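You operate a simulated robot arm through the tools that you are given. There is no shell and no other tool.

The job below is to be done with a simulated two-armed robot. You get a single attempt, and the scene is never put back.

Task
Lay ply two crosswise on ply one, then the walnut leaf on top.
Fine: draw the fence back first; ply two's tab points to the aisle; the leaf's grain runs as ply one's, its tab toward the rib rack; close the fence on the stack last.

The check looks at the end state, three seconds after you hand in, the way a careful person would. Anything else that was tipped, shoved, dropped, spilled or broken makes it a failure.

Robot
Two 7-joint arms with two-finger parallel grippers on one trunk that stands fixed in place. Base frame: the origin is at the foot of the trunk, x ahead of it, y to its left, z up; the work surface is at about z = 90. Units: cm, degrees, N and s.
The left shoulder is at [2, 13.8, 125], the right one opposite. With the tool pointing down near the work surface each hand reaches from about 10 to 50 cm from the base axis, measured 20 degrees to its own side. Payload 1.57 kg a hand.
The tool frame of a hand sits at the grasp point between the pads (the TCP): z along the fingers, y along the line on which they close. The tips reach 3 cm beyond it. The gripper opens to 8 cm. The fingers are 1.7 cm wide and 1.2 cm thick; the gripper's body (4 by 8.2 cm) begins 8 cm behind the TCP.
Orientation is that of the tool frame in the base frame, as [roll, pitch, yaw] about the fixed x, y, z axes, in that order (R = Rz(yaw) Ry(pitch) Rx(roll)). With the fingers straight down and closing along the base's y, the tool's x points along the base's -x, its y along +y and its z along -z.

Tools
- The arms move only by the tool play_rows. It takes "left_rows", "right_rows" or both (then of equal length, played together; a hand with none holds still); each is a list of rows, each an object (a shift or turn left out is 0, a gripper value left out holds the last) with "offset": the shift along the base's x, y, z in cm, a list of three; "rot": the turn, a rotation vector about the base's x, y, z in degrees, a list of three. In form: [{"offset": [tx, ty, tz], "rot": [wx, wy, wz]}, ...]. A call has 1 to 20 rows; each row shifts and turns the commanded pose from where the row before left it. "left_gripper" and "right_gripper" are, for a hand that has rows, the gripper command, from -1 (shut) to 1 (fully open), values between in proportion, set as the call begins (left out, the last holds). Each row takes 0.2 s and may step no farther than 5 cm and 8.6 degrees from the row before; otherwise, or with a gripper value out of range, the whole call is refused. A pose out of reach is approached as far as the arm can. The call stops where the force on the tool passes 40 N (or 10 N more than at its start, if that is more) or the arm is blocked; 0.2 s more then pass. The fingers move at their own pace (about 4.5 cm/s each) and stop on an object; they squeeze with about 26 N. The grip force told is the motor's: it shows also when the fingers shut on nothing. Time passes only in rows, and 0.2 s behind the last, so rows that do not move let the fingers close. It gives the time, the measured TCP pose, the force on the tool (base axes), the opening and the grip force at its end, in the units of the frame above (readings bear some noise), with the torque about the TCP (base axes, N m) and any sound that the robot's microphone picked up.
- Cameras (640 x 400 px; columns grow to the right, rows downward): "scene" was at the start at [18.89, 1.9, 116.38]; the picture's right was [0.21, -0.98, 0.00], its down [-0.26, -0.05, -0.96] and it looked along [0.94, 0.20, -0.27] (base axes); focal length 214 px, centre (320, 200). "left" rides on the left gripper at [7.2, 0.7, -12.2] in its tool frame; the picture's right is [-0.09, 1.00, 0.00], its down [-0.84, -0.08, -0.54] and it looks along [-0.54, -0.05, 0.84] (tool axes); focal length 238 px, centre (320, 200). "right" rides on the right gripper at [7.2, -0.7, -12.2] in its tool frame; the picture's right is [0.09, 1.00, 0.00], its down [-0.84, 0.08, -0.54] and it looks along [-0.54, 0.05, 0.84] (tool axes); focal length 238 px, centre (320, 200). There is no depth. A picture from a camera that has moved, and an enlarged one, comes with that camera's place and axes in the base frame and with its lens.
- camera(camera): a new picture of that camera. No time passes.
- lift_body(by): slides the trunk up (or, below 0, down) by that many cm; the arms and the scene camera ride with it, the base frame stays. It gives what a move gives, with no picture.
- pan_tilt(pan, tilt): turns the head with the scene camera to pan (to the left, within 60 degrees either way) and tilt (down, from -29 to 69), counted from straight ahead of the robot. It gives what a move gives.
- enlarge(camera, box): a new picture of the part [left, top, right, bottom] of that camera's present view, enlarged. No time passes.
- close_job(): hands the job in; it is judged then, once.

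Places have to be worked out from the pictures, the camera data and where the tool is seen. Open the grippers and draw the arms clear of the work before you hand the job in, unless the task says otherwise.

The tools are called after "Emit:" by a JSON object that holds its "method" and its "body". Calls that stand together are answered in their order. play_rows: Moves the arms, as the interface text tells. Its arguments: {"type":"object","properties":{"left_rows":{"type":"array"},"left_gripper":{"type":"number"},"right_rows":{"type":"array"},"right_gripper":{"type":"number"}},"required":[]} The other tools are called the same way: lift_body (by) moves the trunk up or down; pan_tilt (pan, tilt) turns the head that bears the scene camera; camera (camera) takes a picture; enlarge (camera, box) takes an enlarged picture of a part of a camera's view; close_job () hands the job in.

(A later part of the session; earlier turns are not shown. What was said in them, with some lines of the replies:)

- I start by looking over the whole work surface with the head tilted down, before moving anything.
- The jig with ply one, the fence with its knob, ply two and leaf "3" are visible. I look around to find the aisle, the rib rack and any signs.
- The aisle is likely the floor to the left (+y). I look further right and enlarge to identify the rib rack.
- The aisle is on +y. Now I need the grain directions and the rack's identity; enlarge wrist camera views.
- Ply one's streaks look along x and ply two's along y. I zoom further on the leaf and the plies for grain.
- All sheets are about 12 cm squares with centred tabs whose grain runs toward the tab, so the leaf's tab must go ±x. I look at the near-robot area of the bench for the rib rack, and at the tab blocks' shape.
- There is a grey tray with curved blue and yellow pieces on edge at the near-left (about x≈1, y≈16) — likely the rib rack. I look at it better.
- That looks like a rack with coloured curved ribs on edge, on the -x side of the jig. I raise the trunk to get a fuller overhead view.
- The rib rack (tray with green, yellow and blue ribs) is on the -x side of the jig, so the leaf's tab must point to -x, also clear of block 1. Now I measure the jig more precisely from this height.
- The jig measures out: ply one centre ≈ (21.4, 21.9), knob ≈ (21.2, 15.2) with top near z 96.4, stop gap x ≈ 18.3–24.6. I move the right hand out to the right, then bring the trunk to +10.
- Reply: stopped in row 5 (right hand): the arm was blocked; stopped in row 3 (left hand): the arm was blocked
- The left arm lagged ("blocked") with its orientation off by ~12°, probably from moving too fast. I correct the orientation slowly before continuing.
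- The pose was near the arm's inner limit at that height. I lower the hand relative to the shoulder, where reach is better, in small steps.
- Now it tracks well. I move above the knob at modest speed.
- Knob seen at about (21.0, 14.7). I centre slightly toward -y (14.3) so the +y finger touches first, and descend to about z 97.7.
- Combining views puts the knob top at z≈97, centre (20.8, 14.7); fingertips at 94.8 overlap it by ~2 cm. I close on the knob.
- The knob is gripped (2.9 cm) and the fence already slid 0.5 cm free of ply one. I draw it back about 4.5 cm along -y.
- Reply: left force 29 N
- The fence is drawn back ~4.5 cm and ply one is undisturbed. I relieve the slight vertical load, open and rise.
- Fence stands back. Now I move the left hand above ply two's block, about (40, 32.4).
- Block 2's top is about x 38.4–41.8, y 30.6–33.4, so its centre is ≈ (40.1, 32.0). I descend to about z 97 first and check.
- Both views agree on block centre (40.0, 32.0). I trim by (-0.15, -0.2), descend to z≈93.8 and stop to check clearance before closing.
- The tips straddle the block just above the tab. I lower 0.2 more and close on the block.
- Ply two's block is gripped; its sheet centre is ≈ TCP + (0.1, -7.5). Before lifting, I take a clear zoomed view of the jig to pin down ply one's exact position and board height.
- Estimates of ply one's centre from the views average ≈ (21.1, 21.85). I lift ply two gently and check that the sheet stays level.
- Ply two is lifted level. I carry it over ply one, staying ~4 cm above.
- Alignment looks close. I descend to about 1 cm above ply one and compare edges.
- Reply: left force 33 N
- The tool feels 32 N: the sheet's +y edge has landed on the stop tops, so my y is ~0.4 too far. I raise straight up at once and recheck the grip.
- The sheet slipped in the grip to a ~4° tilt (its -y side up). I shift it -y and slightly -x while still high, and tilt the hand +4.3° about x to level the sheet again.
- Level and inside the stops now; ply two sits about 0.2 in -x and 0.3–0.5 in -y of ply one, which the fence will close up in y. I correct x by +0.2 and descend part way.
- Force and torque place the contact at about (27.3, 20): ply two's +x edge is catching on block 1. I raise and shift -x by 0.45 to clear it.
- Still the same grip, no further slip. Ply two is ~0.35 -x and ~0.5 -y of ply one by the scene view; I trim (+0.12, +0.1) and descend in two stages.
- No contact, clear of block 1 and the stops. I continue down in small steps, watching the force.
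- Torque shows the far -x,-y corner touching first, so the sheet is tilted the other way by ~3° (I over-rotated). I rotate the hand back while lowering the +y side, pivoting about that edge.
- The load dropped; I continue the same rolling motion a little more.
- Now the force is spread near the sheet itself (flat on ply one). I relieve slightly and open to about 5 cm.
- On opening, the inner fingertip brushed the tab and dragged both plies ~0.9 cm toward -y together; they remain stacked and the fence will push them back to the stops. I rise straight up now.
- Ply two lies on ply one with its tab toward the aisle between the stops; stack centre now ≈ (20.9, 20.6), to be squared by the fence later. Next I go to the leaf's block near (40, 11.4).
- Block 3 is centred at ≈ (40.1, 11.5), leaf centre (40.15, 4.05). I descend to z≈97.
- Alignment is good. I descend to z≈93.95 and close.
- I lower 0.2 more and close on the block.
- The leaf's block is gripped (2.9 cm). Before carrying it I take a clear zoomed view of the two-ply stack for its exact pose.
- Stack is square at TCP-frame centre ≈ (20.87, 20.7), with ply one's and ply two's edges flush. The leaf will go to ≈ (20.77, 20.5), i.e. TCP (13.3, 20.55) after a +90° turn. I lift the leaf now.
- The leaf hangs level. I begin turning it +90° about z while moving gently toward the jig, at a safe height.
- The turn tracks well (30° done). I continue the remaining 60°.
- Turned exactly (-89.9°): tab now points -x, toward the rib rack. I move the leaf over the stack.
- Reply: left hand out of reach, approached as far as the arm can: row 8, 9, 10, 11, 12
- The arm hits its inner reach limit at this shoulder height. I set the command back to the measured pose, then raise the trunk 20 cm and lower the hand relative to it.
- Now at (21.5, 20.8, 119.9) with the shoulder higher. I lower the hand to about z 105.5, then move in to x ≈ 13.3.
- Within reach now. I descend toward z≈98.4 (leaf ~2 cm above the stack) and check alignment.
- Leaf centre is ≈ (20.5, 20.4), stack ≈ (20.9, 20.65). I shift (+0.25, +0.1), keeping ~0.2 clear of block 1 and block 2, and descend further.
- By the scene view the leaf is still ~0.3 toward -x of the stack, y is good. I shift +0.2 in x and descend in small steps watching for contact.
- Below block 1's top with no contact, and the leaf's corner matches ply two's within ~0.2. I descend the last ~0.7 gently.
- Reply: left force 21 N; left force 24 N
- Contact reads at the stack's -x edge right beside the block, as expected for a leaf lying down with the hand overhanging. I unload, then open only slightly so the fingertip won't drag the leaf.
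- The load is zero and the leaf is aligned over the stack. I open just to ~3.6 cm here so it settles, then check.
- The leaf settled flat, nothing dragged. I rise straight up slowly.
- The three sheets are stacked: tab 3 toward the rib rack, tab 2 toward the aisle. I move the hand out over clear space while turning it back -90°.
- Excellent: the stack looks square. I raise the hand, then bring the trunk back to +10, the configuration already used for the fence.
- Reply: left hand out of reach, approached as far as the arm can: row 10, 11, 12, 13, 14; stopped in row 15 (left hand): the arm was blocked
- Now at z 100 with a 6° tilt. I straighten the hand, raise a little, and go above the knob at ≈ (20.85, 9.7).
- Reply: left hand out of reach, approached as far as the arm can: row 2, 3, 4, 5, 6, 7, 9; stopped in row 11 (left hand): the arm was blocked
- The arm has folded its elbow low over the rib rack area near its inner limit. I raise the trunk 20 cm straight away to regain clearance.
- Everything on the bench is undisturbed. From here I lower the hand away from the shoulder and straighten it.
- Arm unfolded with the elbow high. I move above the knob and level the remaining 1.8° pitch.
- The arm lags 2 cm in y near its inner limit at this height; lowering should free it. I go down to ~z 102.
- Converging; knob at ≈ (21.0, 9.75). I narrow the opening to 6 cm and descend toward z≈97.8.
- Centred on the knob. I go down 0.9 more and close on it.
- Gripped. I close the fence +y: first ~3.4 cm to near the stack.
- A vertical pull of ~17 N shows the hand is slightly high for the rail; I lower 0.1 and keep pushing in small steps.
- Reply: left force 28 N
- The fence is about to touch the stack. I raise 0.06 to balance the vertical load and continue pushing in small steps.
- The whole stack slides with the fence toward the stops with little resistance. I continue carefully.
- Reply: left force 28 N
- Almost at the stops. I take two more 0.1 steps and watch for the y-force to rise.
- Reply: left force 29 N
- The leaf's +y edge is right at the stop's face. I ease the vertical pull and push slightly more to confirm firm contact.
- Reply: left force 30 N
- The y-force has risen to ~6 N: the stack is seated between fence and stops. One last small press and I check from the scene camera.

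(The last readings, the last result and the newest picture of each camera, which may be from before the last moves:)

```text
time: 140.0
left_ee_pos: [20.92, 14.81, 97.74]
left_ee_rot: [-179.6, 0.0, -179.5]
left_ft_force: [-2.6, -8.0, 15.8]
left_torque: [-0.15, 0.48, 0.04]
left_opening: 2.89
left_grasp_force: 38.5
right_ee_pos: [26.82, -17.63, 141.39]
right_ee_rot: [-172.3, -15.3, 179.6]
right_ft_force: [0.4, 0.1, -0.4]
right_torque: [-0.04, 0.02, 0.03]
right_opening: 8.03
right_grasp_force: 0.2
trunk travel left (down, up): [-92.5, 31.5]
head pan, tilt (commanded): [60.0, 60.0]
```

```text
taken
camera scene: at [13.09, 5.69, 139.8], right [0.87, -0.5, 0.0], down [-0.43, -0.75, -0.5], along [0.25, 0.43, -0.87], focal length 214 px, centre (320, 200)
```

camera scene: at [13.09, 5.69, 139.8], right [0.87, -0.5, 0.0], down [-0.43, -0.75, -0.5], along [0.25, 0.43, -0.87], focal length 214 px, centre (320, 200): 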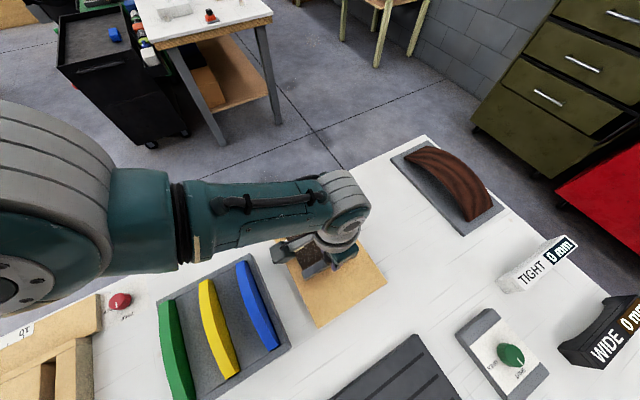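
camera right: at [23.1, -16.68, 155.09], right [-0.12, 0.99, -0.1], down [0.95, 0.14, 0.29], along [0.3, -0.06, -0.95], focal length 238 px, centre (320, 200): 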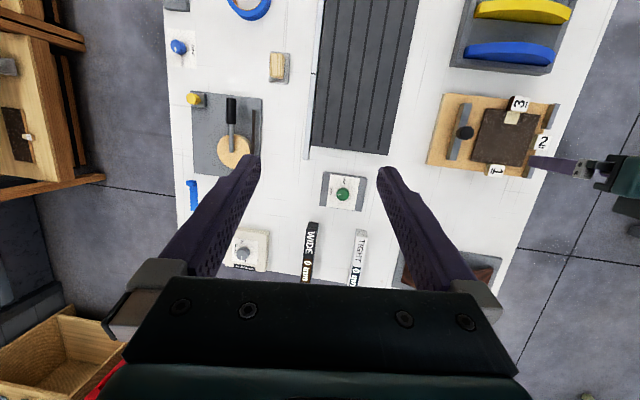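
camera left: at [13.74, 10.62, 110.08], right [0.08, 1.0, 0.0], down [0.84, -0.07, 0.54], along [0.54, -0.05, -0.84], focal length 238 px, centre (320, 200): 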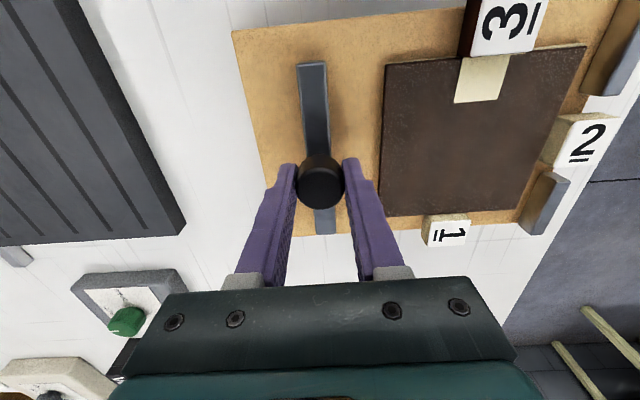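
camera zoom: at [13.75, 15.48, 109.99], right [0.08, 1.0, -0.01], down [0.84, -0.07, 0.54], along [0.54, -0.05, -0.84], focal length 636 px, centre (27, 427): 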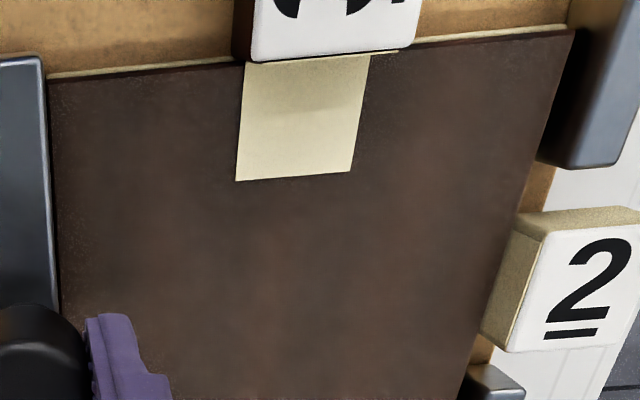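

The stack is snug between fence and stops. I release the knob and rise straight up.

Emit:
{"method": "play_rows", "body": {"left_rows": [{"offset": [0, 0, 0.04]}, {}]}}

Emit:
{"method": "play_rows", "body": {"left_rows": [{}, {}, {}, {"offset": [0, 0, 0.5]}, {"offset": [0, 0, 0.8]}, {"offset": [0, 0, 1.0]}, {"offset": [0, 0, 1.0]}, {"offset": [0, 0, 1.0]}, {}], "left_gripper": 0.4}}

Emit:
{"method": "camera", "body": {"camera": "left"}}

```text
time: 140.6
left_ee_pos: [20.99, 14.74, 97.68]
left_ee_rot: [-179.5, 0.0, -179.6]
left_ft_force: [1.5, -9.0, -9.0]
left_torque: [-0.18, -0.6, 0.0]
left_opening: 2.88
left_grasp_force: 38.7
right_ee_pos: [26.79, -17.78, 141.3]
right_ee_rot: [-172.2, -15.3, 179.6]
right_ft_force: [0.1, 0.8, 0.8]
right_torque: [0.01, -0.01, 0.01]
right_opening: 8.0
right_grasp_force: 0.1
trunk travel left (down, up): [-92.5, 31.5]
head pan, tilt (commanded): [60.0, 60.0]
```

```text
time: 142.6
left_ee_pos: [21.04, 14.98, 102.25]
left_ee_rot: [-179.8, 0.0, -179.5]
left_ft_force: [-0.2, -0.6, 0.1]
left_torque: [0.02, -0.04, 0.06]
left_opening: 5.61
left_grasp_force: 0.0
right_ee_pos: [26.69, -17.65, 141.21]
right_ee_rot: [-172.4, -15.4, 179.8]
right_ft_force: [1.1, -0.1, -0.1]
right_torque: [0.0, 0.01, 0.01]
right_opening: 7.99
right_grasp_force: 0.1
trunk travel left (down, up): [-92.5, 31.5]
head pan, tilt (commanded): [60.0, 60.0]
```

```text
taken
camera left: at [13.86, 15.7, 114.44], right [0.09, 1.0, 0.0], down [0.84, -0.07, 0.54], along [0.54, -0.05, -0.84], focal length 238 px, centre (320, 200)
```

left: 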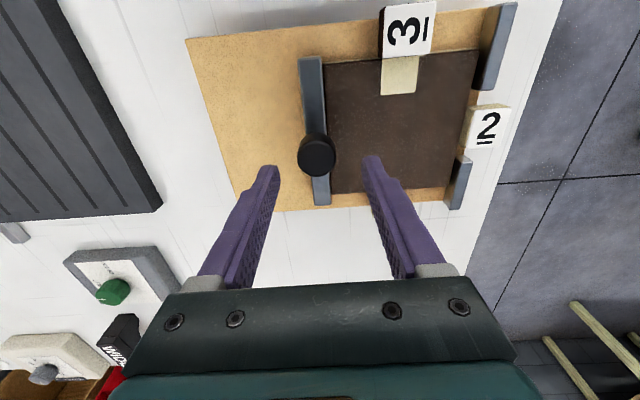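

Fence is closed on the stack, knob released. I withdraw the left arm up and out over the aisle side, well above everything.

Emit:
{"method": "play_rows", "body": {"left_rows": [{"offset": [0.6, 0.9, 0.3]}, {"offset": [0.6, 1.3, 0.3]}, {"offset": [0.6, 1.4, 0.4]}, {"offset": [0.6, 1.4, 0.4]}, {"offset": [0.6, 1.4, 0.5]}, {"offset": [0.6, 1.4, 0.5]}, {"offset": [0.6, 1.4, 0.5]}, {"offset": [0.6, 1.4, 0.5]}, {"offset": [0.6, 1.4, 0.5]}, {"offset": [0.6, 1.4, 0.5]}, {"offset": [0.6, 1.4, 0.5]}, {"offset": [0.6, 1.4, 0.5]}, {"offset": [0.6, 1.4, 0.5]}, {"offset": [0.6, 1.4, 0.5]}, {"offset": [0.6, 1.4, 0.5]}, {"offset": [0, 1.4, 0.5]}, {"offset": [0, 1.4, 0.5]}, {}], "left_gripper": 1}}

Emit:
{"method": "camera", "body": {"camera": "scene"}}

Emit:
{"method": "enlarge", "body": {"camera": "scene", "box": [230, 160, 430, 330]}}

```text
time: 146.4
left_ee_pos: [30.15, 38.14, 109.85]
left_ee_rot: [-179.7, -0.1, -179.6]
left_ft_force: [-0.1, 0.0, 0.7]
left_torque: [-0.03, 0.01, 0.02]
left_opening: 8.0
left_grasp_force: 0.1
right_ee_pos: [26.87, -17.52, 141.25]
right_ee_rot: [-172.5, -15.3, 179.7]
right_ft_force: [0.7, 0.2, 0.1]
right_torque: [-0.02, -0.01, -0.03]
right_opening: 7.99
right_grasp_force: 0.1
trunk travel left (down, up): [-92.5, 31.5]
head pan, tilt (commanded): [60.0, 60.0]
```

```text
taken
camera scene: at [13.09, 5.74, 139.82], right [0.87, -0.5, 0.0], down [-0.43, -0.75, -0.5], along [0.25, 0.43, -0.87], focal length 214 px, centre (320, 200)
```

scene: 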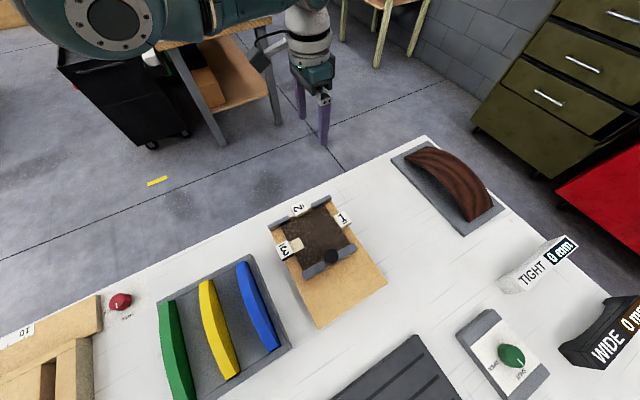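

```text
2.35 times, centred on (330, 245) of scene
camera zoom: at [13.09, 5.74, 139.82], right [0.87, -0.5, 0.0], down [-0.43, -0.75, -0.5], along [0.25, 0.43, -0.87], focal length 505 px, centre (296, 94)
```

zoom: 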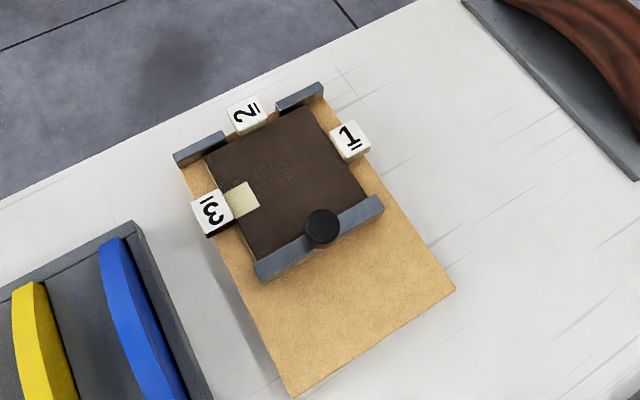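

The result looks right. I inspect close-ups for flatness, seating and alignment before handing in.

Emit:
{"method": "enlarge", "body": {"camera": "scene", "box": [262, 190, 362, 280]}}

Emit:
{"method": "enlarge", "body": {"camera": "left", "box": [0, 0, 320, 200]}}

Emit:
{"method": "enlarge", "body": {"camera": "right", "box": [400, 60, 600, 200]}}

Emit:
{"method": "pan_tilt", "body": {"pan": 35, "tilt": 60}}

Emit:
{"method": "enlarge", "body": {"camera": "scene", "box": [190, 140, 330, 260]}}

```text
4.44 times, centred on (312, 235) of scene
camera zoom: at [13.09, 5.74, 139.82], right [0.87, -0.5, 0.0], down [-0.43, -0.75, -0.5], along [0.25, 0.43, -0.87], focal length 953 px, centre (356, 44)
```

zoom: 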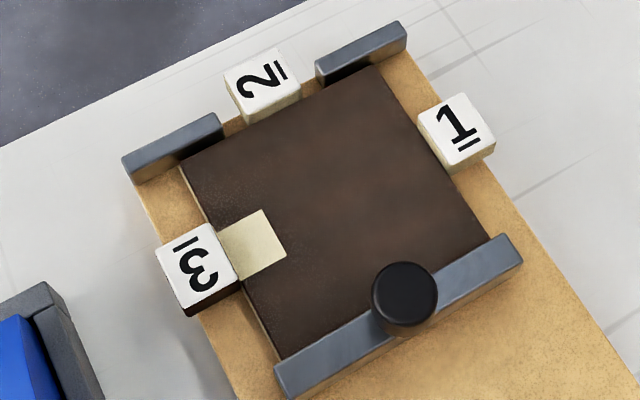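

```text
2.00 times, centred on (160, 100) of left
camera zoom: at [22.87, 38.89, 122.15], right [0.09, 1.0, 0.0], down [0.84, -0.07, 0.54], along [0.54, -0.05, -0.84], focal length 477 px, centre (640, 400)
```

zoom: 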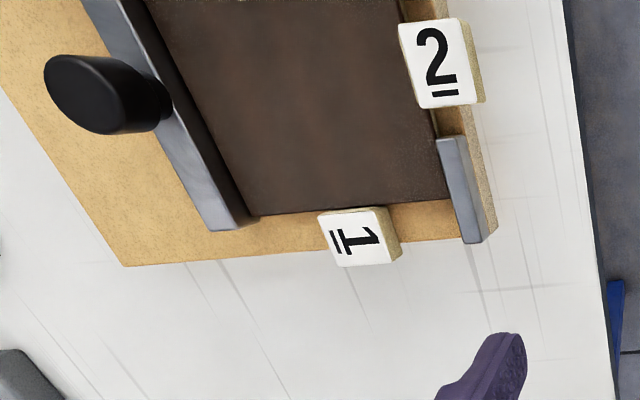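

```text
2.86 times, centred on (500, 130) of right
camera zoom: at [23.11, -16.68, 155.1], right [-0.12, 0.99, -0.1], down [0.95, 0.14, 0.29], along [0.3, -0.06, -0.95], focal length 681 px, centre (-194, 400)
```

zoom: 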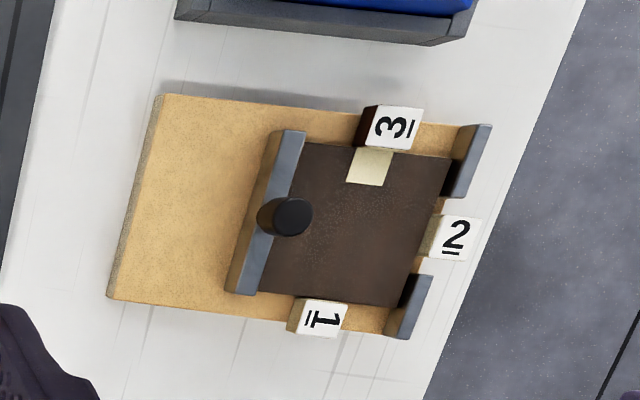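

```text
time: 147.3
left_ee_pos: [29.95, 38.19, 109.94]
left_ee_rot: [-179.8, -0.1, -179.6]
left_ft_force: [0.3, -0.3, 0.9]
left_torque: [0.03, 0.0, 0.0]
left_opening: 8.01
left_grasp_force: 0.1
right_ee_pos: [26.78, -17.72, 141.21]
right_ee_rot: [-172.4, -15.2, 179.7]
right_ft_force: [0.1, -0.6, -0.5]
right_torque: [0.04, 0.02, 0.04]
right_opening: 7.99
right_grasp_force: 0.0
trunk travel left (down, up): [-92.5, 31.5]
head pan, tilt (commanded): [35.0, 60.0]
```

```text
3.33 times, centred on (260, 200) of scene
camera zoom: at [15.21, 3.8, 139.82], right [0.57, -0.82, 0.0], down [-0.71, -0.5, -0.5], along [0.41, 0.29, -0.87], focal length 715 px, centre (520, 200)
```

zoom: 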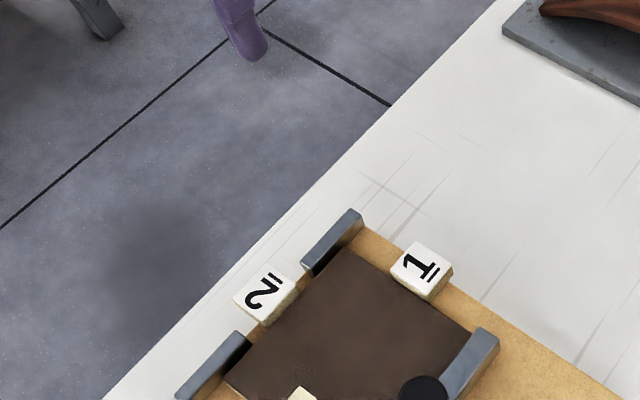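

All three sheets lie flat and square between the closed fence and the stops. Tab 2 points to the aisle, tab 3 to the rib rack, and the leaf's grain runs with ply one's. The grippers are open, both arms are clear and nothing else has moved, so I hand the job in.

Emit:
{"method": "close_job", "body": {}}

```text
The job is handed in.
```

The job is handed in. Ply two lies crosswise on ply one with the walnut leaf on top, and the fence is closed on the stack.

- **Order:** I drew the fence back first and closed it last, until the stack seated against the stops.
- **Ply two:** its tab points to the aisle, through the gap between the two stops.
- **Leaf:** its grain runs the same way as ply one's. Its tab points to the tray of green, yellow and blue ribs, which I took to be the rib rack because nothing was labelled.

The edges line up to about 2 mm; ply two shows a thin line past the leaf on the tab side.

- **Ply two landed badly at first:** it touched the tops of the stops and then block 1, so I lifted and shifted it before it lay flat.
- **The plies shifted:** as I let go of ply two, a fingertip dragged both plies about 1 cm away from the stops. Closing the fence pushed them back.
- **Close pass over the rib rack:** the left arm once folded its elbow low over the rack. I raised the trunk at once, and the pictures show nothing there was disturbed.

In the final pictures the sheets lie flat and I saw nothing else moved. Both grippers are open and both arms are clear of the work.
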